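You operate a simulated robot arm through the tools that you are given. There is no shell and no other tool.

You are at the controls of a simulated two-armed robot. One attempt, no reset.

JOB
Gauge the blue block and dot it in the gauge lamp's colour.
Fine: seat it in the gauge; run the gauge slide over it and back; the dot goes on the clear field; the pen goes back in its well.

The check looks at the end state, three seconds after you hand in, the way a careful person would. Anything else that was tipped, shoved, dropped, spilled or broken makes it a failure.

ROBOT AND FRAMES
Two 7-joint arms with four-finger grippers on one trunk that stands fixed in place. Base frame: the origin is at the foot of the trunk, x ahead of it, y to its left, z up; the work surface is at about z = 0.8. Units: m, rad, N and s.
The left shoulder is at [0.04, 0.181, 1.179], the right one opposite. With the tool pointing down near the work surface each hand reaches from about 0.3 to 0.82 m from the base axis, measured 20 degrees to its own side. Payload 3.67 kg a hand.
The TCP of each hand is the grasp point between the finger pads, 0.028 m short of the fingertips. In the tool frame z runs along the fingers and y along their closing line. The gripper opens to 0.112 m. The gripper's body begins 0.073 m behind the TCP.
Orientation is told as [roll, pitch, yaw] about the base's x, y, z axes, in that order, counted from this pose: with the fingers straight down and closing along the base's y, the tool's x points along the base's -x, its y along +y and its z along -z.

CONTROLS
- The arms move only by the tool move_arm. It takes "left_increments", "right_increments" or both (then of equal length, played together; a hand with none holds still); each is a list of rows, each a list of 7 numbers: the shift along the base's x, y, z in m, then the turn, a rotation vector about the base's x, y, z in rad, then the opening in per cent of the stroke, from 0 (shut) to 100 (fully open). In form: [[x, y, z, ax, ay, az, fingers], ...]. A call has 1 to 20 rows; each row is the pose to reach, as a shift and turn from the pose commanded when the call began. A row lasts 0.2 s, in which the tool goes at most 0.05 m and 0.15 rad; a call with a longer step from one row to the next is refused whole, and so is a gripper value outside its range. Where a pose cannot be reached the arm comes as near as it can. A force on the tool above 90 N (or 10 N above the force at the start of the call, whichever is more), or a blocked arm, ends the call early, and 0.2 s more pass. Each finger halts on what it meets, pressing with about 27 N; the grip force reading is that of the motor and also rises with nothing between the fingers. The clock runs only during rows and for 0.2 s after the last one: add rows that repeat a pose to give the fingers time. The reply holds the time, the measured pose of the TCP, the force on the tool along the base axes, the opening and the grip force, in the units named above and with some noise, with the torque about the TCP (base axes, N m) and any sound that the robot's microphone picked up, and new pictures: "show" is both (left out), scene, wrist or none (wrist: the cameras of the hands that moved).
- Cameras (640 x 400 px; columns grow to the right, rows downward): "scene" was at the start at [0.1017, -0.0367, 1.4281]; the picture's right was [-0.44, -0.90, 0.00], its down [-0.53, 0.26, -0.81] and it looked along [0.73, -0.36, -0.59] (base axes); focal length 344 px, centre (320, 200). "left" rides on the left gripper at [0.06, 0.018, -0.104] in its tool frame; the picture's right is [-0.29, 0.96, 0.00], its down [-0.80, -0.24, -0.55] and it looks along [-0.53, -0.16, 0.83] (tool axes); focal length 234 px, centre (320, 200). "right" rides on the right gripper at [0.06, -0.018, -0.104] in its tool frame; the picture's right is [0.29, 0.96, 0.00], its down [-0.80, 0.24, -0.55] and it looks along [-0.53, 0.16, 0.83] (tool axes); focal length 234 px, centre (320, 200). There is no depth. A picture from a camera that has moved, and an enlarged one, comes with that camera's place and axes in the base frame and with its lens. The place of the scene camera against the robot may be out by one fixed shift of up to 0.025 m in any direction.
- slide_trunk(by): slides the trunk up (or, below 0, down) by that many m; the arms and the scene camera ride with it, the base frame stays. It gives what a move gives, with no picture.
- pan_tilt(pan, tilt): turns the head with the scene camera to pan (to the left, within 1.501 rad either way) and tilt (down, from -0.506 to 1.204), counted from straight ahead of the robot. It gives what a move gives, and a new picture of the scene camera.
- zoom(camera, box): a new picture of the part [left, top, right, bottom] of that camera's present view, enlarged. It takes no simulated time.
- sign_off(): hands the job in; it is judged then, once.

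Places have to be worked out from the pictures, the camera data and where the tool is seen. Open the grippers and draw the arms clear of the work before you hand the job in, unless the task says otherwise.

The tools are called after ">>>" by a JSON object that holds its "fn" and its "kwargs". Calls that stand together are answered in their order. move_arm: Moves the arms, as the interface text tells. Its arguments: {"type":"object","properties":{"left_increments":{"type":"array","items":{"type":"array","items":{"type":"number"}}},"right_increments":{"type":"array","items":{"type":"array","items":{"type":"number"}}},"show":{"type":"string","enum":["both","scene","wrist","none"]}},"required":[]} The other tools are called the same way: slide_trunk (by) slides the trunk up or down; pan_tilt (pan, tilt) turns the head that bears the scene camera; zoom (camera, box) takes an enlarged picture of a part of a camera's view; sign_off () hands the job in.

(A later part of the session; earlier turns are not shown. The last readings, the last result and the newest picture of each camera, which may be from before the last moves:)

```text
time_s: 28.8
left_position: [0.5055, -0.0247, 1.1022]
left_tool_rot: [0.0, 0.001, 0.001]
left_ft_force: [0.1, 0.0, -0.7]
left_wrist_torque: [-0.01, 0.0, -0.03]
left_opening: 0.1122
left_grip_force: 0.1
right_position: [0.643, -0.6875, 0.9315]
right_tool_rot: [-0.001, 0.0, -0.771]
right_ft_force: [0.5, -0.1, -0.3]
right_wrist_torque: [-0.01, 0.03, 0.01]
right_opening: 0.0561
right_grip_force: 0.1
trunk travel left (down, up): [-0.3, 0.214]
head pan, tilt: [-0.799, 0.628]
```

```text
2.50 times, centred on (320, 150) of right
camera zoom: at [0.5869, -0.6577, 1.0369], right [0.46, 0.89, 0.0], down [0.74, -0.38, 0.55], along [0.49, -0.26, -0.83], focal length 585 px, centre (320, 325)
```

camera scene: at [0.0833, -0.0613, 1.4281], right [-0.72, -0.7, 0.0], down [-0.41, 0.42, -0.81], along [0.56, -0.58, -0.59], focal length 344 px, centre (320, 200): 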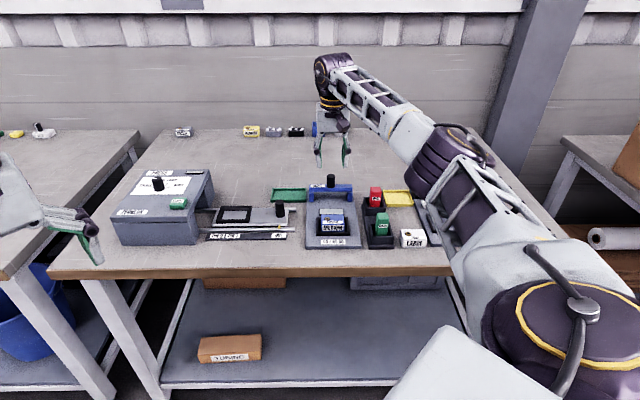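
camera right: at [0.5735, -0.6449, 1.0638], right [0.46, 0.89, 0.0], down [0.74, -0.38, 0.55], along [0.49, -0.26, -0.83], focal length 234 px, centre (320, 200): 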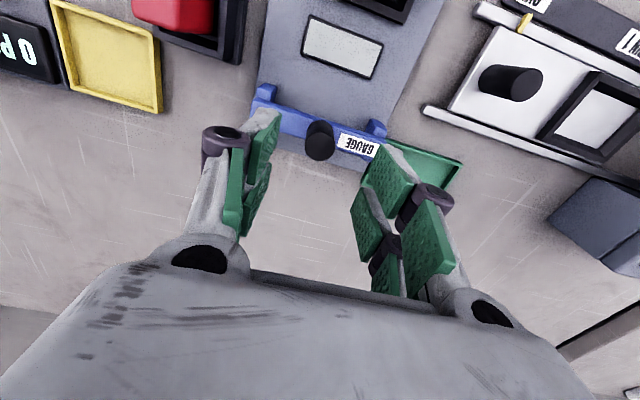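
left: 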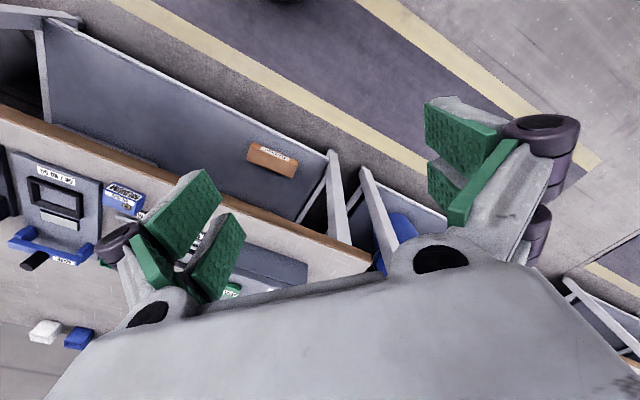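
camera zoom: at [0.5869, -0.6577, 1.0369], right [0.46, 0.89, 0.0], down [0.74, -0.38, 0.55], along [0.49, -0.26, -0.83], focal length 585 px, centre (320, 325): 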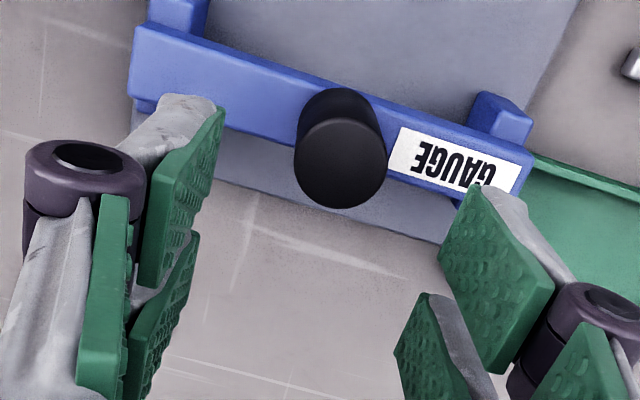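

Now both views agree: the knob is centred between the fingers, its top near z 0.887 and the bar top near 0.854. I descend so the tips stop about 6 mm above the bar, then close on the knob.

>>> {"fn": "move_arm", "kwargs": {"right_increments": [[0, 0, -0.015, 0, 0, 0, 50], [0, 0, -0.03, 0, 0, 0, 50], [0, 0, -0.04, 0, 0, 0, 50], [0, 0, -0.045, 0, 0, 0, 50], [0, 0, -0.045, 0, 0, 0, 50]], "show": "none"}}

>>> {"fn": "zoom", "kwargs": {"camera": "scene", "box": [300, 160, 370, 210]}}

>>> {"fn": "zoom", "kwargs": {"camera": "right", "box": [220, 70, 420, 230]}}

```text
time_s: 30.0
left_position: [0.5066, -0.0247, 1.1028]
left_tool_rot: [-0.001, 0.0, 0.002]
left_ft_force: [0.0, 0.9, 0.7]
left_wrist_torque: [0.01, 0.01, 0.0]
left_opening: 0.1116
left_grip_force: 0.0
right_position: [0.6439, -0.6861, 0.888]
right_tool_rot: [0.001, 0.001, -0.771]
right_ft_force: [0.3, -0.4, 0.5]
right_wrist_torque: [0.01, 0.0, 0.03]
right_opening: 0.0559
right_grip_force: 0.1
trunk travel left (down, up): [-0.3, 0.214]
head pan, tilt: [-0.799, 0.628]
```

```text
8.00 times, centred on (335, 185) of scene
camera zoom: at [0.0842, -0.0609, 1.428], right [-0.72, -0.7, 0.0], down [-0.41, 0.42, -0.81], along [0.56, -0.58, -0.59], focal length 2755 px, centre (200, 320)
```

zoom: 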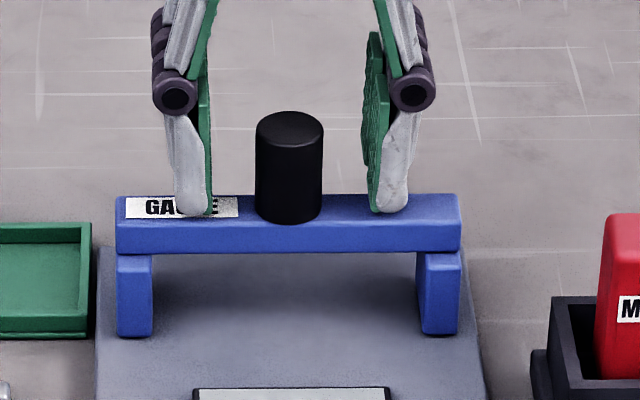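

```text
2.50 times, centred on (320, 150) of right
camera zoom: at [0.5871, -0.6578, 0.9916], right [0.46, 0.89, 0.0], down [0.74, -0.38, 0.55], along [0.49, -0.26, -0.83], focal length 585 px, centre (320, 325)
```

zoom: 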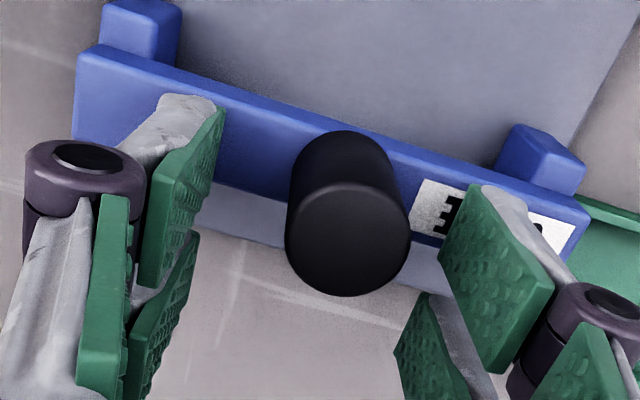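

The fingers straddle the knob about 5 mm above the bar with no contact. I close on it.

>>> {"fn": "move_arm", "kwargs": {"right_increments": [[0, 0, 0, 0, 0, 0, 30], [0, 0, 0, 0, 0, 0, 10], [0, 0, 0, 0, 0, 0, 5], [0, 0, 0, 0, 0, 0, 5]], "show": "none"}}

>>> {"fn": "zoom", "kwargs": {"camera": "scene", "box": [300, 160, 370, 240]}}

```text
time_s: 31.0
left_position: [0.5058, -0.0254, 1.1027]
left_tool_rot: [-0.001, 0.001, 0.002]
left_ft_force: [0.2, 0.1, 0.0]
left_wrist_torque: [0.01, 0.03, -0.01]
left_opening: 0.1119
left_grip_force: 0.2
right_position: [0.6451, -0.6865, 0.8869]
right_tool_rot: [0.0, 0.001, -0.772]
right_ft_force: [1.8, 1.9, -2.2]
right_wrist_torque: [-0.03, -0.13, -0.02]
right_opening: 0.0234
right_grip_force: 45.0
trunk travel left (down, up): [-0.3, 0.214]
head pan, tilt: [-0.799, 0.628]
```

```text
5.00 times, centred on (335, 200) of scene
camera zoom: at [0.0845, -0.0608, 1.428], right [-0.72, -0.7, 0.0], down [-0.41, 0.42, -0.81], along [0.56, -0.58, -0.59], focal length 1722 px, centre (245, 200)
```

zoom: 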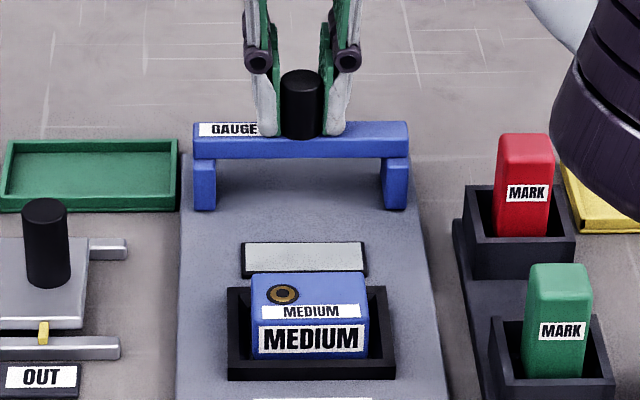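

The knob is held at 23.4 mm. I pull the slide toward the robot by 4 cm slowly and check the force and the lamp.

>>> {"fn": "move_arm", "kwargs": {"right_increments": [[-0.0057, 0.0056, 0, 0, 0, 0, 5], [-0.0115, 0.0112, 0, 0, 0, 0, 5], [-0.0172, 0.0167, 0, 0, 0, 0, 5], [-0.0229, 0.0223, 0, 0, 0, 0, 5], [-0.0287, 0.0279, 0, 0, 0, 0, 5]], "show": "none"}}

>>> {"fn": "zoom", "kwargs": {"camera": "scene", "box": [300, 160, 370, 240]}}

```text
time_s: 32.2
left_position: [0.5066, -0.024, 1.102]
left_tool_rot: [-0.001, 0.001, 0.002]
left_ft_force: [-0.1, 0.3, -0.3]
left_wrist_torque: [0.0, 0.02, 0.03]
left_opening: 0.1117
left_grip_force: 0.1
right_position: [0.6156, -0.657, 0.8869]
right_tool_rot: [0.001, 0.0, -0.771]
right_ft_force: [5.3, 7.2, 1.2]
right_wrist_torque: [-0.22, -0.46, -0.07]
right_opening: 0.0235
right_grip_force: 45.3
trunk travel left (down, up): [-0.3, 0.214]
head pan, tilt: [-0.799, 0.628]
```

```text
5.00 times, centred on (335, 200) of scene
camera zoom: at [0.0845, -0.0601, 1.428], right [-0.72, -0.7, 0.0], down [-0.41, 0.42, -0.81], along [0.56, -0.58, -0.59], focal length 1722 px, centre (245, 200)
```

zoom: 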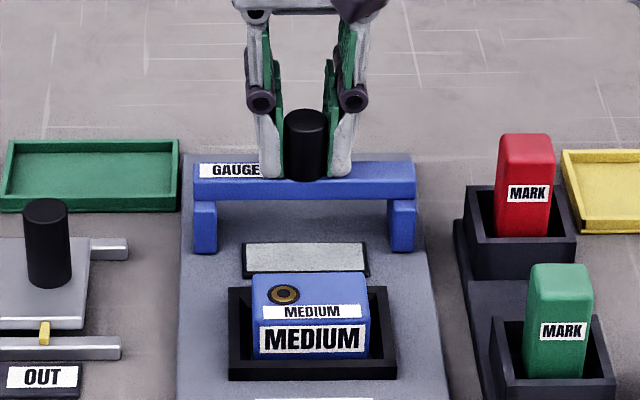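

The slide follows, with about 9 N of side load that tells me the rail runs about 1.5° off my pull line. I correct the direction, pull another 4 cm and stop short of the block to check the bar's clearance.

>>> {"fn": "move_arm", "kwargs": {"right_increments": [[-0.0045, 0.0067, 0, 0, 0, 0, 5], [-0.0101, 0.0124, 0, 0, 0, 0, 5], [-0.0157, 0.0181, 0, 0, 0, 0, 5], [-0.0213, 0.0239, 0, 0, 0, 0, 5], [-0.027, 0.0296, 0, 0, 0, 0, 5]], "show": "none"}}

>>> {"fn": "zoom", "kwargs": {"camera": "scene", "box": [305, 175, 365, 235]}}

>>> {"fn": "zoom", "kwargs": {"camera": "left", "box": [0, 150, 110, 260]}}

>>> {"fn": "zoom", "kwargs": {"camera": "right", "box": [200, 50, 440, 250]}}

```text
time_s: 33.4
left_position: [0.5053, -0.024, 1.1029]
left_tool_rot: [-0.001, 0.001, 0.0]
left_ft_force: [0.2, 0.4, 0.2]
left_wrist_torque: [0.02, 0.0, -0.03]
left_opening: 0.1117
left_grip_force: 0.1
right_position: [0.5882, -0.6288, 0.8868]
right_tool_rot: [0.001, -0.001, -0.773]
right_ft_force: [4.1, 3.3, 7.9]
right_wrist_torque: [0.34, 0.2, -0.11]
right_opening: 0.0237
right_grip_force: 45.1
trunk travel left (down, up): [-0.3, 0.214]
head pan, tilt: [-0.799, 0.628]
```

```text
6.67 times, centred on (335, 205) of scene
camera zoom: at [0.0836, -0.0599, 1.4281], right [-0.72, -0.7, 0.0], down [-0.41, 0.42, -0.81], along [0.56, -0.58, -0.59], focal length 2296 px, centre (220, 167)
```

zoom: 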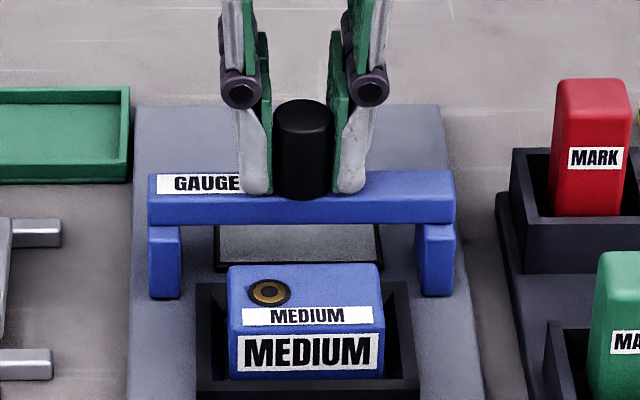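

```text
3.64 times, centred on (55, 205) of left
camera zoom: at [0.4462, -0.0057, 1.2053], right [0.29, 0.96, 0.0], down [0.8, -0.24, 0.55], along [0.53, -0.16, -0.83], focal length 852 px, centre (1284, 182)
```

zoom: 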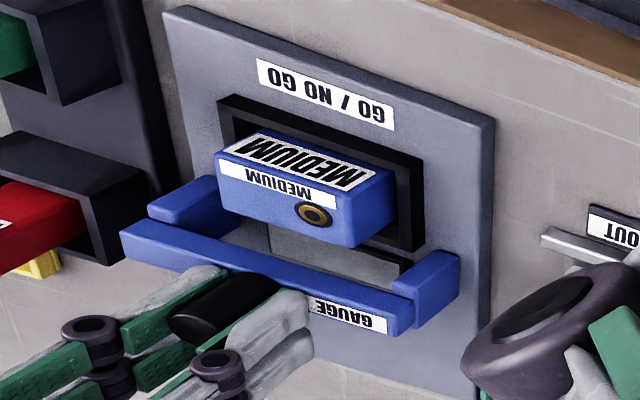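

```text
2.00 times, centred on (320, 150) of right
camera zoom: at [0.5309, -0.6005, 0.9914], right [0.46, 0.89, 0.0], down [0.74, -0.38, 0.55], along [0.49, -0.26, -0.83], focal length 468 px, centre (320, 300)
```

zoom: 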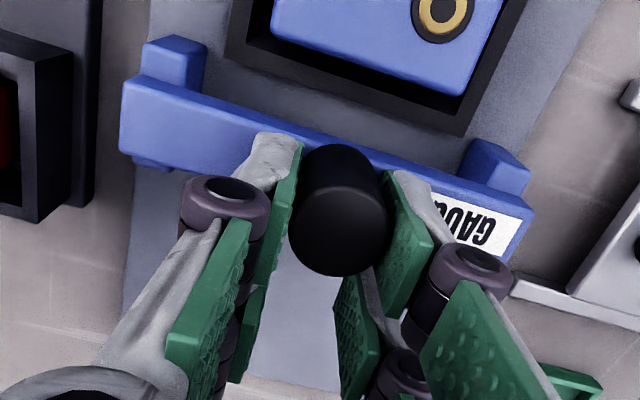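

The bar's underside comes out at about 0.841–0.844 against a block top of 0.837–0.8395, so it should pass with a few millimetres. I continue slowly over the block, watching for contact.

>>> {"fn": "move_arm", "kwargs": {"right_increments": [[-0.0035, 0.0048, 0, 0, 0, 0, 5], [-0.0075, 0.009, 0, 0, 0, 0, 5], [-0.0117, 0.0132, 0, 0, 0, 0, 5], [-0.016, 0.0175, 0, 0, 0, 0, 5], [-0.0202, 0.0217, 0, 0, 0, 0, 5], [-0.0244, 0.026, 0, 0, 0, 0, 5]], "show": "none"}}

>>> {"fn": "zoom", "kwargs": {"camera": "scene", "box": [305, 180, 365, 240]}}

>>> {"fn": "zoom", "kwargs": {"camera": "left", "box": [0, 150, 110, 260]}}

```text
time_s: 34.8
left_position: [0.5049, -0.0256, 1.1024]
left_tool_rot: [0.001, 0.001, 0.0]
left_ft_force: [-0.4, 0.5, 0.3]
left_wrist_torque: [-0.02, -0.01, 0.03]
left_opening: 0.1121
left_grip_force: 0.0
right_position: [0.561, -0.6037, 0.8862]
right_tool_rot: [-0.001, -0.002, -0.773]
right_ft_force: [-3.8, -3.8, 5.4]
right_wrist_torque: [-0.53, -0.33, 0.03]
right_opening: 0.0236
right_grip_force: 45.1
trunk travel left (down, up): [-0.3, 0.214]
head pan, tilt: [-0.799, 0.628]
```

```text
6.67 times, centred on (335, 210) of scene
camera zoom: at [0.0831, -0.0608, 1.4281], right [-0.72, -0.7, 0.0], down [-0.41, 0.42, -0.81], along [0.56, -0.58, -0.59], focal length 2296 px, centre (220, 133)
```

zoom: 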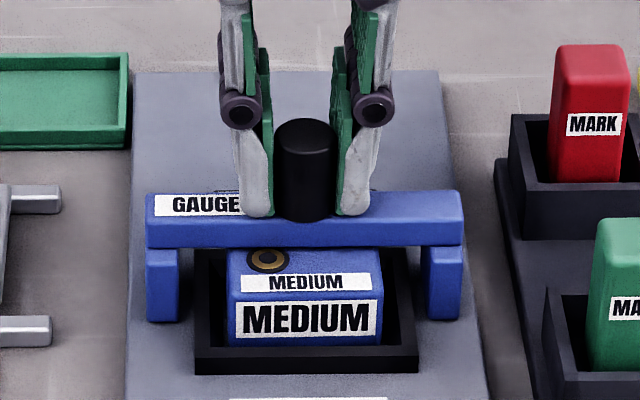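

```text
3.64 times, centred on (55, 205) of left
camera zoom: at [0.4458, -0.0065, 1.2054], right [0.29, 0.96, 0.0], down [0.8, -0.24, 0.55], along [0.53, -0.16, -0.83], focal length 852 px, centre (1284, 182)
```

zoom: 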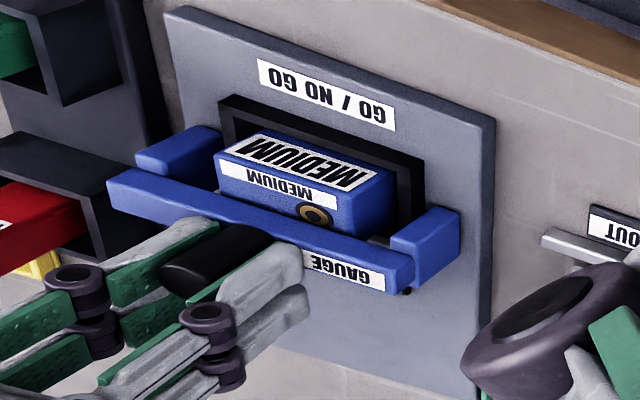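

The bar's leading edge is over the block with no collision, only small side loads. I continue another 36 mm so that it sweeps across the block.

>>> {"fn": "move_arm", "kwargs": {"right_increments": [[-0.0045, 0.004, 0, 0, 0, 0, 5], [-0.0088, 0.0083, 0, 0, 0, 0, 5], [-0.013, 0.0126, 0, 0, 0, 0, 5], [-0.0172, 0.0169, 0, 0, 0, 0, 5], [-0.0214, 0.0211, 0, 0, 0, 0, 5], [-0.0256, 0.0253, 0, 0, 0, 0, 5]], "show": "none"}}

>>> {"fn": "zoom", "kwargs": {"camera": "scene", "box": [305, 190, 365, 250]}}

>>> {"fn": "zoom", "kwargs": {"camera": "left", "box": [0, 150, 110, 260]}}

```text
time_s: 36.2
left_position: [0.5048, -0.0249, 1.1026]
left_tool_rot: [-0.001, -0.003, 0.001]
left_ft_force: [0.1, -0.4, -0.8]
left_wrist_torque: [0.0, 0.02, 0.01]
left_opening: 0.112
left_grip_force: 0.1
right_position: [0.5367, -0.579, 0.8864]
right_tool_rot: [0.001, -0.002, -0.773]
right_ft_force: [-10.6, -8.3, 5.9]
right_wrist_torque: [-0.98, -0.45, 0.17]
right_opening: 0.0234
right_grip_force: 45.3
trunk travel left (down, up): [-0.3, 0.214]
head pan, tilt: [-0.799, 0.628]
```

```text
6.67 times, centred on (335, 220) of scene
camera zoom: at [0.0822, -0.0615, 1.4281], right [-0.72, -0.7, 0.0], down [-0.41, 0.42, -0.81], along [0.56, -0.58, -0.59], focal length 2296 px, centre (220, 67)
```

zoom: 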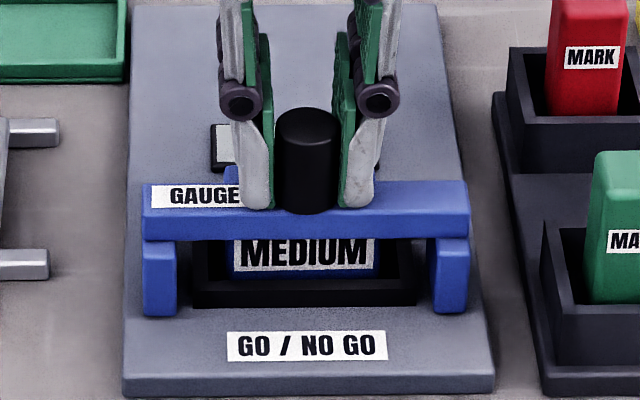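

```text
3.64 times, centred on (55, 205) of left
camera zoom: at [0.445, -0.0072, 1.2057], right [0.29, 0.96, 0.0], down [0.8, -0.24, 0.55], along [0.53, -0.16, -0.83], focal length 852 px, centre (1284, 182)
```

zoom: 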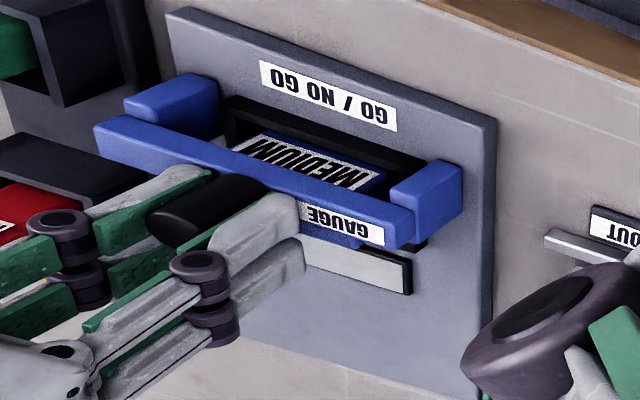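

The bar has swept nearly across the block; the lamp is still blank and I have 13 N of side load. I ease that by shifting 1.5 mm sideways and pull a further 20 mm so that the bar clears the block's front.

>>> {"fn": "move_arm", "kwargs": {"right_increments": [[-0.001, -0.0011, 0, 0, 0, 0, 5], [-0.0046, 0.0024, 0, 0, 0, 0, 5], [-0.0082, 0.0059, 0, 0, 0, 0, 5], [-0.0118, 0.0094, 0, 0, 0, 0, 5], [-0.0153, 0.0128, 0, 0, 0, 0, 5]], "show": "none"}}

>>> {"fn": "zoom", "kwargs": {"camera": "scene", "box": [305, 190, 365, 250]}}

>>> {"fn": "zoom", "kwargs": {"camera": "left", "box": [0, 150, 110, 260]}}

```text
time_s: 37.4
left_position: [0.5094, -0.0277, 1.1015]
left_tool_rot: [0.002, 0.002, 0.001]
left_ft_force: [-0.2, -0.5, 0.0]
left_wrist_torque: [-0.01, 0.01, 0.0]
left_opening: 0.112
left_grip_force: 0.0
right_position: [0.5246, -0.5683, 0.885]
right_tool_rot: [0.002, -0.003, -0.774]
right_ft_force: [29.5, -25.8, 3.7]
right_wrist_torque: [-0.67, -0.73, -0.02]
right_opening: 0.0238
right_grip_force: 45.4
trunk travel left (down, up): [-0.3, 0.214]
head pan, tilt: [-0.799, 0.628]
```

```text
6.67 times, centred on (335, 220) of scene
camera zoom: at [0.0878, -0.0638, 1.4277], right [-0.72, -0.7, 0.0], down [-0.41, 0.42, -0.81], along [0.56, -0.58, -0.59], focal length 2296 px, centre (220, 67)
```

zoom: 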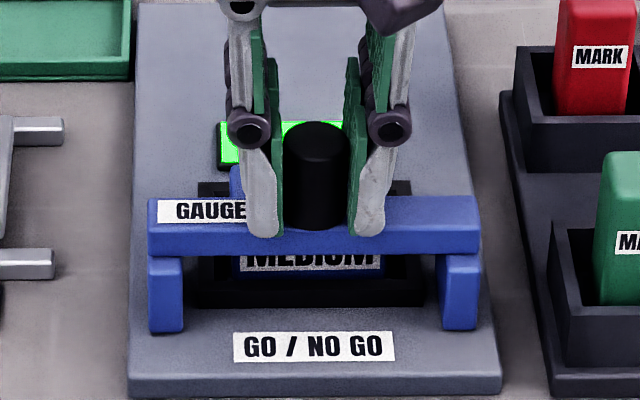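

```text
3.64 times, centred on (55, 205) of left
camera zoom: at [0.4491, -0.0089, 1.2041], right [0.29, 0.96, 0.0], down [0.8, -0.24, 0.55], along [0.53, -0.16, -0.83], focal length 852 px, centre (1284, 182)
```

zoom: 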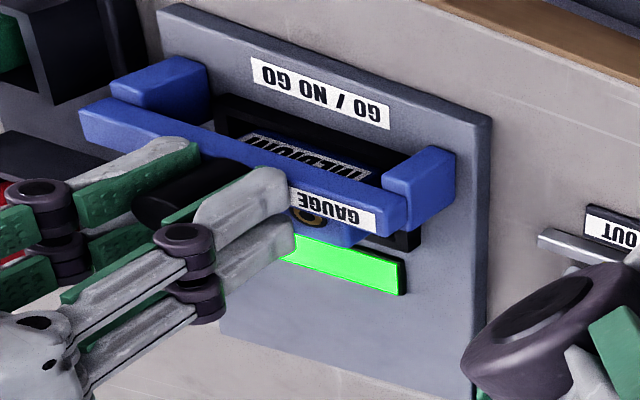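

The lamp has turned green and the slide hit its front stop (about 39 N). I now run the slide back home along the same line, first half.

>>> {"fn": "move_arm", "kwargs": {"right_increments": [[0.005, -0.005, 0.001, 0, 0, 0, 5], [0.0125, -0.0125, 0.001, 0, 0, 0, 5], [0.02, -0.02, 0.001, 0, 0, 0, 5], [0.0275, -0.0276, 0.001, 0, 0, 0, 5], [0.035, -0.0352, 0.001, 0, 0, 0, 5], [0.0425, -0.0427, 0.001, 0, 0, 0, 5], [0.05, -0.0503, 0.001, 0, 0, 0, 5], [0.0575, -0.0578, 0.001, 0, 0, 0, 5]], "show": "none"}}

>>> {"fn": "zoom", "kwargs": {"camera": "scene", "box": [305, 175, 365, 235]}}

```text
time_s: 39.2
left_position: [0.506, -0.0242, 1.1017]
left_tool_rot: [0.002, 0.002, 0.002]
left_ft_force: [0.3, 0.3, 0.3]
left_wrist_torque: [-0.01, 0.02, 0.0]
left_opening: 0.112
left_grip_force: 0.1
right_position: [0.5817, -0.6233, 0.8867]
right_tool_rot: [0.0, 0.0, -0.771]
right_ft_force: [2.3, 2.8, -13.8]
right_wrist_torque: [-0.22, -0.38, -0.04]
right_opening: 0.0233
right_grip_force: 44.9
trunk travel left (down, up): [-0.3, 0.214]
head pan, tilt: [-0.799, 0.628]
```

```text
6.67 times, centred on (335, 205) of scene
camera zoom: at [0.0859, -0.0619, 1.4278], right [-0.72, -0.7, 0.0], down [-0.41, 0.42, -0.81], along [0.56, -0.58, -0.59], focal length 2296 px, centre (220, 167)
```

zoom: 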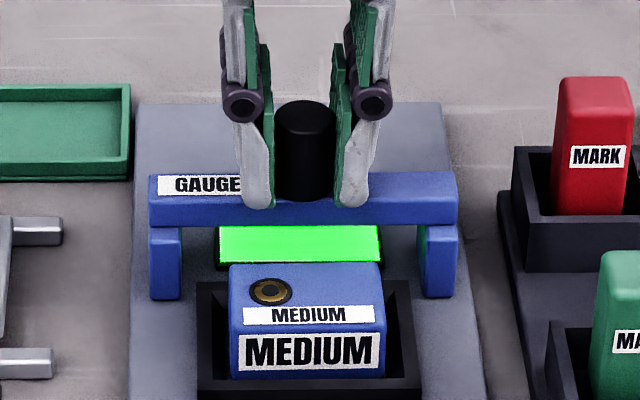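

Lamp stays green. I continue the slide back to its home position, undoing the small lift.

>>> {"fn": "move_arm", "kwargs": {"right_increments": [[0.0075, -0.0075, -0.001, 0, 0, 0, 5], [0.015, -0.0151, -0.001, 0, 0, 0, 5], [0.0225, -0.0226, -0.001, 0, 0, 0, 5], [0.03, -0.0302, -0.001, 0, 0, 0, 5], [0.0375, -0.0377, -0.001, 0, 0, 0, 5], [0.045, -0.0452, -0.001, 0, 0, 0, 5], [0.0525, -0.0528, -0.001, 0, 0, 0, 5], [0.06, -0.0603, -0.001, 0, 0, 0, 5], [0.064, -0.0643, -0.001, 0, 0, 0, 5], [0.064, -0.0643, -0.001, 0, 0, 0, 5]], "show": "none"}}

>>> {"fn": "zoom", "kwargs": {"camera": "scene", "box": [300, 160, 370, 240]}}

```text
time_s: 41.4
left_position: [0.5054, -0.0247, 1.102]
left_tool_rot: [-0.002, 0.001, 0.0]
left_ft_force: [0.9, 0.0, 0.3]
left_wrist_torque: [0.01, 0.04, -0.03]
left_opening: 0.1119
left_grip_force: 0.1
right_position: [0.6446, -0.6849, 0.888]
right_tool_rot: [-0.002, 0.003, -0.772]
right_ft_force: [-19.1, 30.9, -12.8]
right_wrist_torque: [0.8, 0.55, -0.09]
right_opening: 0.0238
right_grip_force: 44.7
trunk travel left (down, up): [-0.3, 0.214]
head pan, tilt: [-0.799, 0.628]
```

```text
5.00 times, centred on (335, 200) of scene
camera zoom: at [0.0828, -0.0586, 1.4282], right [-0.72, -0.7, 0.0], down [-0.41, 0.42, -0.81], along [0.56, -0.58, -0.59], focal length 1722 px, centre (245, 200)
```

zoom: 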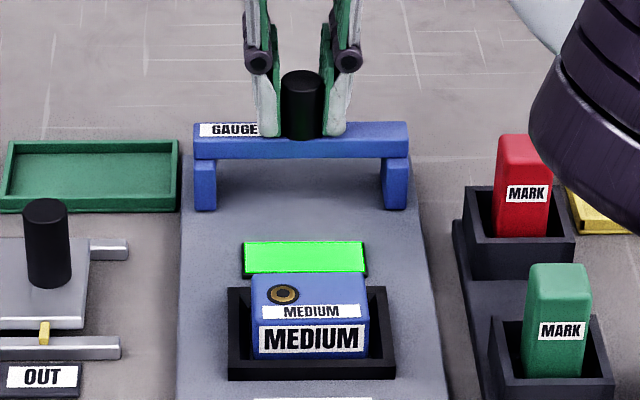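

The slide is home against its back stop and the lamp stays green. I relieve the push, open the fingers and lift off the knob.

>>> {"fn": "move_arm", "kwargs": {"right_increments": [[-0.0018, 0.0025, -0.001, 0, 0, 0, 5], [-0.0018, 0.0025, -0.001, 0, 0, 0, 20], [-0.0018, 0.0025, -0.001, 0, 0, 0, 35], [-0.0018, 0.0025, -0.001, 0, 0, 0, 50], [-0.0018, 0.0025, -0.001, 0, 0, 0, 50], [-0.0018, 0.0025, 0.02, 0, 0, 0, 50], [-0.0018, 0.0025, 0.05, 0, 0, 0, 50], [-0.0018, 0.0025, 0.08, 0, 0, 0, 50]], "show": "both"}}

>>> {"fn": "zoom", "kwargs": {"camera": "scene", "box": [300, 160, 400, 250]}}

```text
time_s: 43.2
left_position: [0.5056, -0.0236, 1.1021]
left_tool_rot: [0.0, -0.001, 0.0]
left_ft_force: [-0.2, -0.4, -0.4]
left_wrist_torque: [0.0, 0.0, 0.02]
left_opening: 0.1119
left_grip_force: 0.1
right_position: [0.6416, -0.6834, 0.9676]
right_tool_rot: [-0.001, 0.001, -0.773]
right_ft_force: [-0.1, 0.8, 0.6]
right_wrist_torque: [0.02, 0.01, 0.02]
right_opening: 0.056
right_grip_force: 0.1
trunk travel left (down, up): [-0.3, 0.214]
head pan, tilt: [-0.799, 0.628]
camera scene: at [0.0837, -0.0605, 1.4281], right [-0.72, -0.7, 0.0], down [-0.41, 0.42, -0.81], along [0.56, -0.58, -0.59], focal length 344 px, centre (320, 200)
camera right: at [0.5854, -0.655, 1.0718], right [0.46, 0.89, 0.0], down [0.74, -0.38, 0.55], along [0.49, -0.26, -0.83], focal length 234 px, centre (320, 200)
```

scene: 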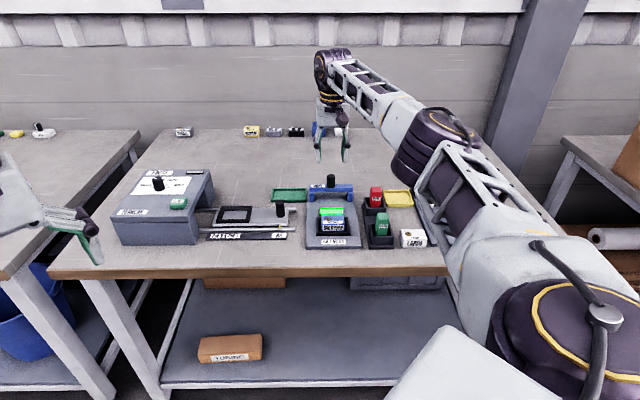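
right: 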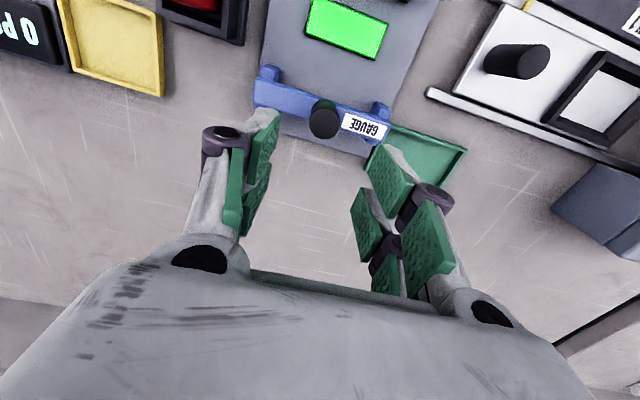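

```text
4.44 times, centred on (350, 205) of scene
camera zoom: at [0.0837, -0.0605, 1.4281], right [-0.72, -0.7, 0.0], down [-0.41, 0.42, -0.81], along [0.56, -0.58, -0.59], focal length 1530 px, centre (187, 178)
```

zoom: 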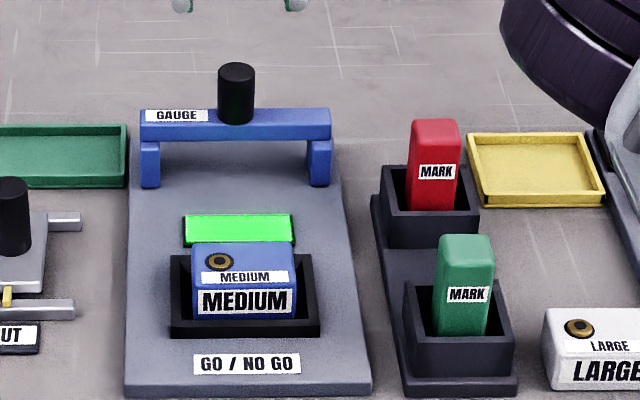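

The lamp is green, so I need the green marker, standing in the front well near (0.442, -0.657). I bring the open hand above it for a close look.

>>> {"fn": "move_arm", "kwargs": {"right_increments": [[0, 0, 0.022, 0, 0, 0, 60], [-0.04, 0.0053, 0.022, 0, 0, 0, 70], [-0.08, 0.0106, 0.022, 0, 0, 0, 80], [-0.12, 0.0158, 0.022, 0, 0, 0, 80], [-0.16, 0.0211, 0.022, 0, 0, 0, 80], [-0.1996, 0.0264, 0.022, 0, 0, 0, 80], [-0.1996, 0.0264, 0.022, 0, 0, 0, 80]], "show": "both"}}

>>> {"fn": "zoom", "kwargs": {"camera": "scene", "box": [350, 170, 430, 250]}}

>>> {"fn": "zoom", "kwargs": {"camera": "right", "box": [220, 50, 420, 230]}}

```text
time_s: 44.8
left_position: [0.5064, -0.0261, 1.1024]
left_tool_rot: [0.0, 0.001, 0.002]
left_ft_force: [0.2, 0.4, 0.4]
left_wrist_torque: [0.04, 0.01, 0.0]
left_opening: 0.1118
left_grip_force: 0.0
right_position: [0.4449, -0.6584, 0.9888]
right_tool_rot: [0.001, 0.003, -0.77]
right_ft_force: [-0.1, 0.0, -1.1]
right_wrist_torque: [0.01, 0.02, 0.0]
right_opening: 0.0896
right_grip_force: 0.0
trunk travel left (down, up): [-0.3, 0.214]
head pan, tilt: [-0.799, 0.628]
camera scene: at [0.0854, -0.0613, 1.4279], right [-0.72, -0.7, 0.0], down [-0.41, 0.42, -0.81], along [0.56, -0.58, -0.59], focal length 344 px, centre (320, 200)
camera right: at [0.3882, -0.6304, 1.0935], right [0.46, 0.89, 0.0], down [0.74, -0.38, 0.55], along [0.49, -0.26, -0.83], focal length 234 px, centre (320, 200)
```

scene: 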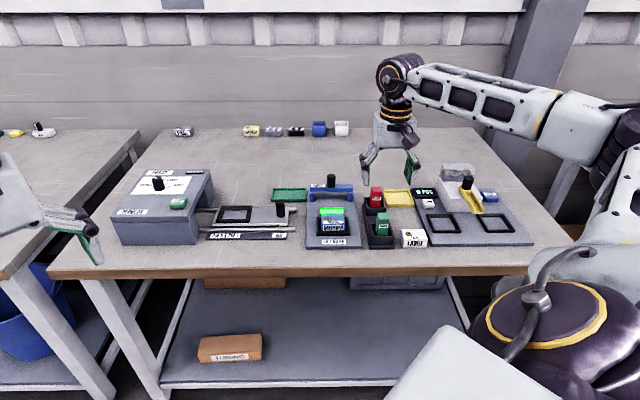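
right: 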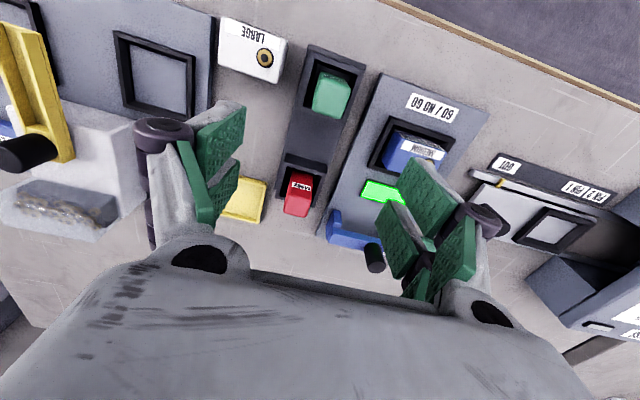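

```text
5.00 times, centred on (390, 210) of scene
camera zoom: at [0.0854, -0.0613, 1.4279], right [-0.72, -0.7, 0.0], down [-0.41, 0.42, -0.81], along [0.56, -0.58, -0.59], focal length 1722 px, centre (-30, 150)
```

zoom: 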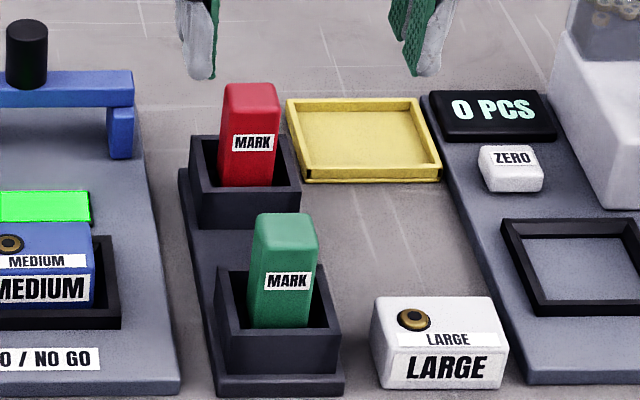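

```text
2.22 times, centred on (320, 140) of right
camera zoom: at [0.3882, -0.6304, 1.0935], right [0.46, 0.89, 0.0], down [0.74, -0.38, 0.55], along [0.49, -0.26, -0.83], focal length 520 px, centre (320, 333)
```

zoom: 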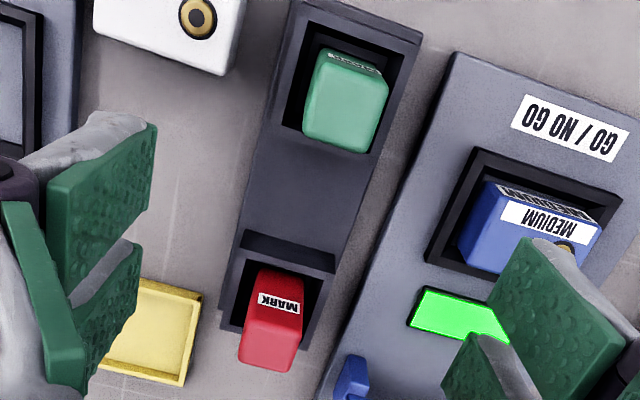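

The green marker is about 29 mm square, its top near z 0.885 and centred at about (0.4355, -0.649), standing in a well whose rim is near 0.843. I shift over it and come down to tips at about 0.90 to verify alignment.

>>> {"fn": "move_arm", "kwargs": {"right_increments": [[-0.0042, 0.0052, -0.005, 0, 0, 0, 64], [-0.0083, 0.0104, -0.02, 0, 0, 0, 62], [-0.0083, 0.0104, -0.04, 0, 0, 0, 62], [-0.0083, 0.0104, -0.0595, 0, 0, 0, 62], [-0.0083, 0.0104, -0.0595, 0, 0, 0, 62]], "show": "none"}}

>>> {"fn": "zoom", "kwargs": {"camera": "scene", "box": [350, 180, 420, 250]}}

>>> {"fn": "zoom", "kwargs": {"camera": "right", "box": [220, 50, 420, 230]}}

```text
time_s: 46.0
left_position: [0.5053, -0.0243, 1.1028]
left_tool_rot: [0.001, -0.001, 0.002]
left_ft_force: [0.0, 0.8, 0.3]
left_wrist_torque: [0.02, -0.01, -0.02]
left_opening: 0.112
left_grip_force: 0.2
right_position: [0.4345, -0.6493, 0.93]
right_tool_rot: [-0.001, -0.001, -0.77]
right_ft_force: [0.0, 0.0, 0.0]
right_wrist_torque: [-0.03, -0.02, -0.03]
right_opening: 0.0695
right_grip_force: 0.0
trunk travel left (down, up): [-0.3, 0.214]
head pan, tilt: [-0.799, 0.628]
```

```text
5.71 times, centred on (385, 215) of scene
camera zoom: at [0.0839, -0.0609, 1.428], right [-0.72, -0.7, 0.0], down [-0.41, 0.42, -0.81], along [0.56, -0.58, -0.59], focal length 1968 px, centre (-51, 114)
```

zoom: 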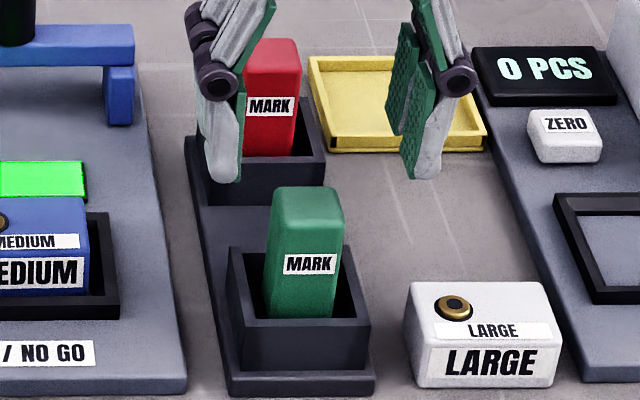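

```text
2.22 times, centred on (320, 140) of right
camera zoom: at [0.3786, -0.6198, 1.0342], right [0.46, 0.89, 0.0], down [0.74, -0.38, 0.55], along [0.49, -0.26, -0.83], focal length 520 px, centre (320, 333)
```

zoom: 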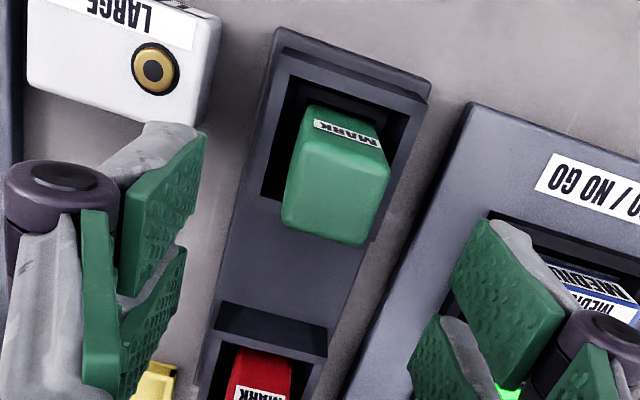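

The marker lines up between the fingers to within a few millimetres. I descend to tips at about 0.853, above the well's rim, and look once more before closing.

>>> {"fn": "move_arm", "kwargs": {"right_increments": [[0.0005, 0.001, -0.015, 0, 0, 0, 62], [0.001, 0.0015, -0.03, 0, 0, 0, 62], [0.001, 0.0015, -0.042, 0, 0, 0, 62], [0.001, 0.0015, -0.049, 0, 0, 0, 62], [0.001, 0.0015, -0.049, 0, 0, 0, 62]], "show": "none"}}

>>> {"fn": "zoom", "kwargs": {"camera": "scene", "box": [350, 180, 420, 250]}}

>>> {"fn": "zoom", "kwargs": {"camera": "right", "box": [220, 50, 420, 230]}}

```text
time_s: 47.2
left_position: [0.5054, -0.0248, 1.1028]
left_tool_rot: [-0.001, 0.0, 0.001]
left_ft_force: [0.1, -0.2, 0.3]
left_wrist_torque: [-0.01, 0.0, -0.01]
left_opening: 0.112
left_grip_force: 0.0
right_position: [0.4332, -0.646, 0.8803]
right_tool_rot: [0.0, -0.001, -0.772]
right_ft_force: [0.2, 0.1, -0.3]
right_wrist_torque: [0.02, 0.0, -0.02]
right_opening: 0.0693
right_grip_force: 0.1
trunk travel left (down, up): [-0.3, 0.214]
head pan, tilt: [-0.799, 0.628]
```

```text
5.71 times, centred on (385, 215) of scene
camera zoom: at [0.084, -0.0609, 1.428], right [-0.72, -0.7, 0.0], down [-0.41, 0.42, -0.81], along [0.56, -0.58, -0.59], focal length 1968 px, centre (-51, 114)
```

zoom: 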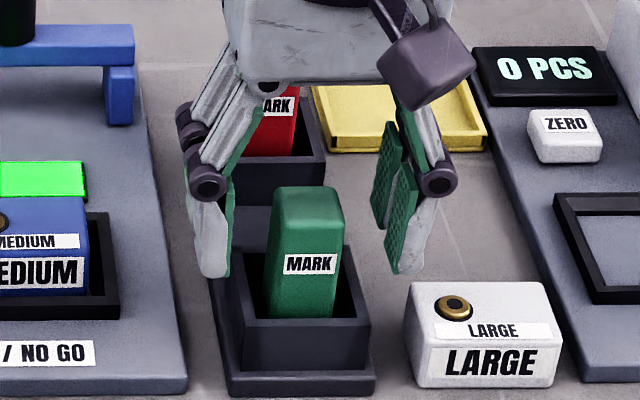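

```text
2.22 times, centred on (320, 140) of right
camera zoom: at [0.3771, -0.617, 0.9851], right [0.46, 0.89, 0.0], down [0.74, -0.38, 0.55], along [0.49, -0.26, -0.83], focal length 520 px, centre (320, 333)
```

zoom: 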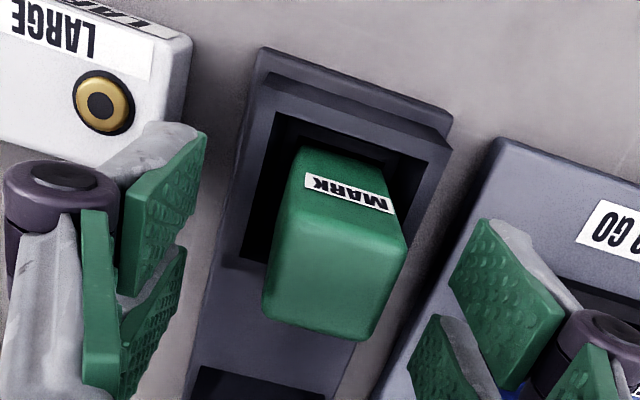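

The fingers straddle the marker above the rim with a clear gap on both sides. I close on it gently and check the width.

>>> {"fn": "move_arm", "kwargs": {"right_increments": [[0, 0, 0, 0, 0, 0, 45], [0, 0, 0, 0, 0, 0, 30], [0, 0, 0, 0, 0, 0, 15], [0, 0, 0, 0, 0, 0, 15], [0, 0, 0, 0, 0, 0, 15]], "show": "none"}}

>>> {"fn": "zoom", "kwargs": {"camera": "scene", "box": [350, 180, 420, 250]}}

>>> {"fn": "zoom", "kwargs": {"camera": "right", "box": [220, 50, 420, 230]}}

```text
time_s: 48.4
left_position: [0.5062, -0.0249, 1.1027]
left_tool_rot: [-0.002, 0.0, 0.001]
left_ft_force: [-0.1, 1.1, 0.1]
left_wrist_torque: [0.01, 0.0, 0.03]
left_opening: 0.1121
left_grip_force: 0.0
right_position: [0.4341, -0.6464, 0.8807]
right_tool_rot: [0.001, 0.0, -0.772]
right_ft_force: [-0.6, 0.4, 0.1]
right_wrist_torque: [-0.01, 0.0, 0.0]
right_opening: 0.0275
right_grip_force: 27.0
trunk travel left (down, up): [-0.3, 0.214]
head pan, tilt: [-0.799, 0.628]
```

```text
5.71 times, centred on (385, 215) of scene
camera zoom: at [0.0841, -0.061, 1.428], right [-0.72, -0.7, 0.0], down [-0.41, 0.42, -0.81], along [0.56, -0.58, -0.59], focal length 1968 px, centre (-51, 114)
```

zoom: 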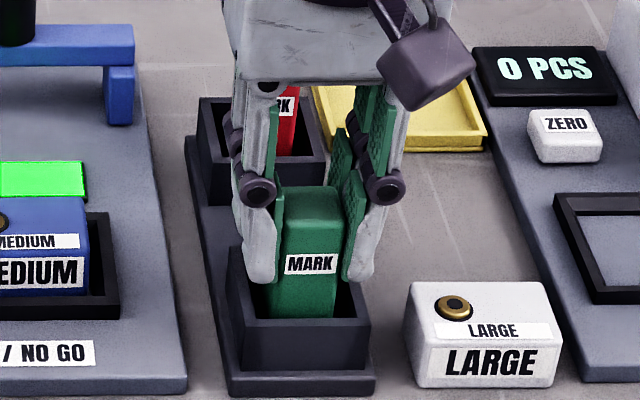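

```text
2.22 times, centred on (320, 140) of right
camera zoom: at [0.3772, -0.617, 0.9851], right [0.46, 0.89, 0.0], down [0.74, -0.38, 0.55], along [0.49, -0.26, -0.83], focal length 520 px, centre (320, 333)
```

zoom: 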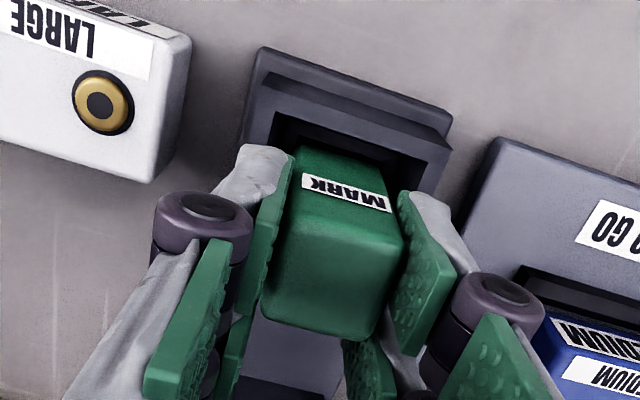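

The marker is held at 27.5 mm width and hardly shifted. I lift it straight up 7 cm and look at its tip.

>>> {"fn": "move_arm", "kwargs": {"right_increments": [[0, 0, 0.006, 0, 0, 0, 15], [0, 0, 0.014, 0, 0, 0, 15], [0, 0, 0.024, 0, 0, 0, 15], [0, 0, 0.036, 0, 0, 0, 15], [0, 0, 0.05, 0, 0, 0, 15], [0, 0, 0.06, 0, 0, 0, 15], [0, 0, 0.07, 0, 0, 0, 15]], "show": "both"}}

>>> {"fn": "zoom", "kwargs": {"camera": "scene", "box": [350, 160, 420, 250]}}

>>> {"fn": "zoom", "kwargs": {"camera": "left", "box": [0, 100, 120, 260]}}

```text
time_s: 50.0
left_position: [0.506, -0.0255, 1.102]
left_tool_rot: [0.001, 0.0, 0.002]
left_ft_force: [0.4, 0.9, -0.5]
left_wrist_torque: [0.01, 0.0, 0.03]
left_opening: 0.112
left_grip_force: 0.1
right_position: [0.4351, -0.6468, 0.9501]
right_tool_rot: [-0.001, 0.0, -0.771]
right_ft_force: [-0.1, 0.2, -0.1]
right_wrist_torque: [-0.03, -0.01, 0.01]
right_opening: 0.0272
right_grip_force: 27.0
trunk travel left (down, up): [-0.3, 0.214]
head pan, tilt: [-0.799, 0.628]
camera scene: at [0.084, -0.0609, 1.428], right [-0.72, -0.7, 0.0], down [-0.41, 0.42, -0.81], along [0.56, -0.58, -0.59], focal length 344 px, centre (320, 200)
camera right: at [0.3787, -0.6181, 1.0556], right [0.46, 0.89, 0.0], down [0.74, -0.38, 0.55], along [0.49, -0.26, -0.83], focal length 234 px, centre (320, 200)
```

scene: 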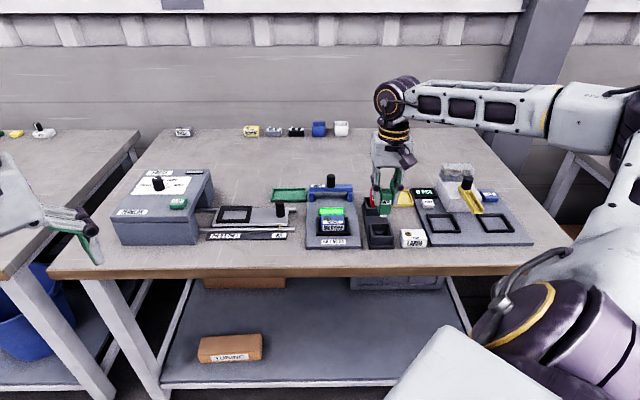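
right: 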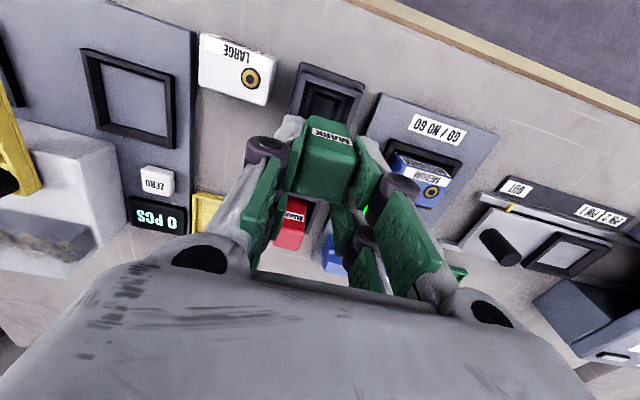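

```text
4.44 times, centred on (385, 205) of scene
camera zoom: at [0.084, -0.0609, 1.428], right [-0.72, -0.7, 0.0], down [-0.41, 0.42, -0.81], along [0.56, -0.58, -0.59], focal length 1530 px, centre (31, 178)
```

zoom: 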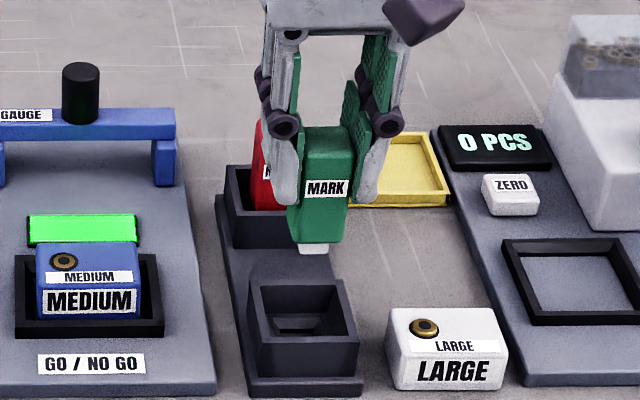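

```text
2.50 times, centred on (60, 180) of left
camera zoom: at [0.4466, -0.0065, 1.2051], right [0.29, 0.96, 0.0], down [0.8, -0.24, 0.55], along [0.53, -0.16, -0.83], focal length 585 px, centre (970, 250)
```

zoom: 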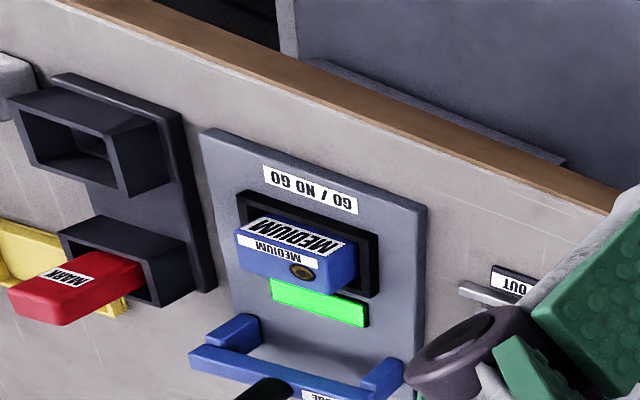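

The marker came out cleanly with a pale nib at its bottom. I enlarge the nib and the block's top to plan the dot.

>>> {"fn": "zoom", "kwargs": {"camera": "scene", "box": [366, 190, 402, 220]}}

>>> {"fn": "zoom", "kwargs": {"camera": "scene", "box": [316, 208, 356, 238]}}

>>> {"fn": "zoom", "kwargs": {"camera": "right", "box": [250, 90, 450, 230]}}

```text
13.33 times, centred on (384, 205) of scene
camera zoom: at [0.084, -0.0609, 1.428], right [-0.72, -0.7, 0.0], down [-0.41, 0.42, -0.81], along [0.56, -0.58, -0.59], focal length 4591 px, centre (-533, 133)
```

zoom: 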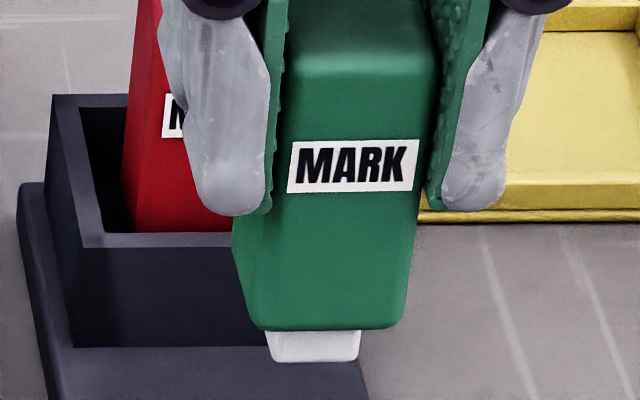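

```text
13.33 times, centred on (336, 223) of scene
camera zoom: at [0.084, -0.0609, 1.428], right [-0.72, -0.7, 0.0], down [-0.41, 0.42, -0.81], along [0.56, -0.58, -0.59], focal length 4591 px, centre (107, -107)
```

zoom: 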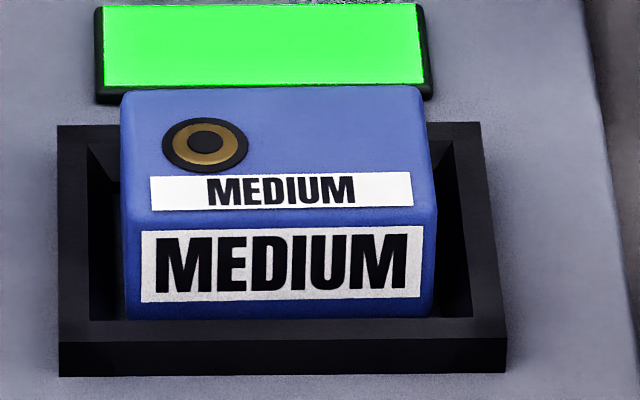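

```text
2.86 times, centred on (350, 160) of right
camera zoom: at [0.3787, -0.6181, 1.0556], right [0.46, 0.89, 0.0], down [0.74, -0.38, 0.55], along [0.49, -0.26, -0.83], focal length 669 px, centre (234, 314)
```

zoom: 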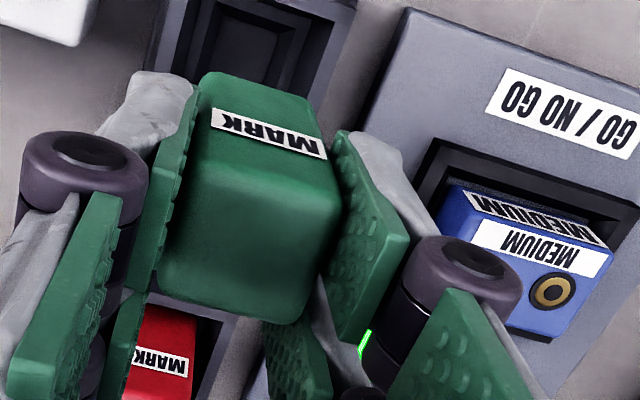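

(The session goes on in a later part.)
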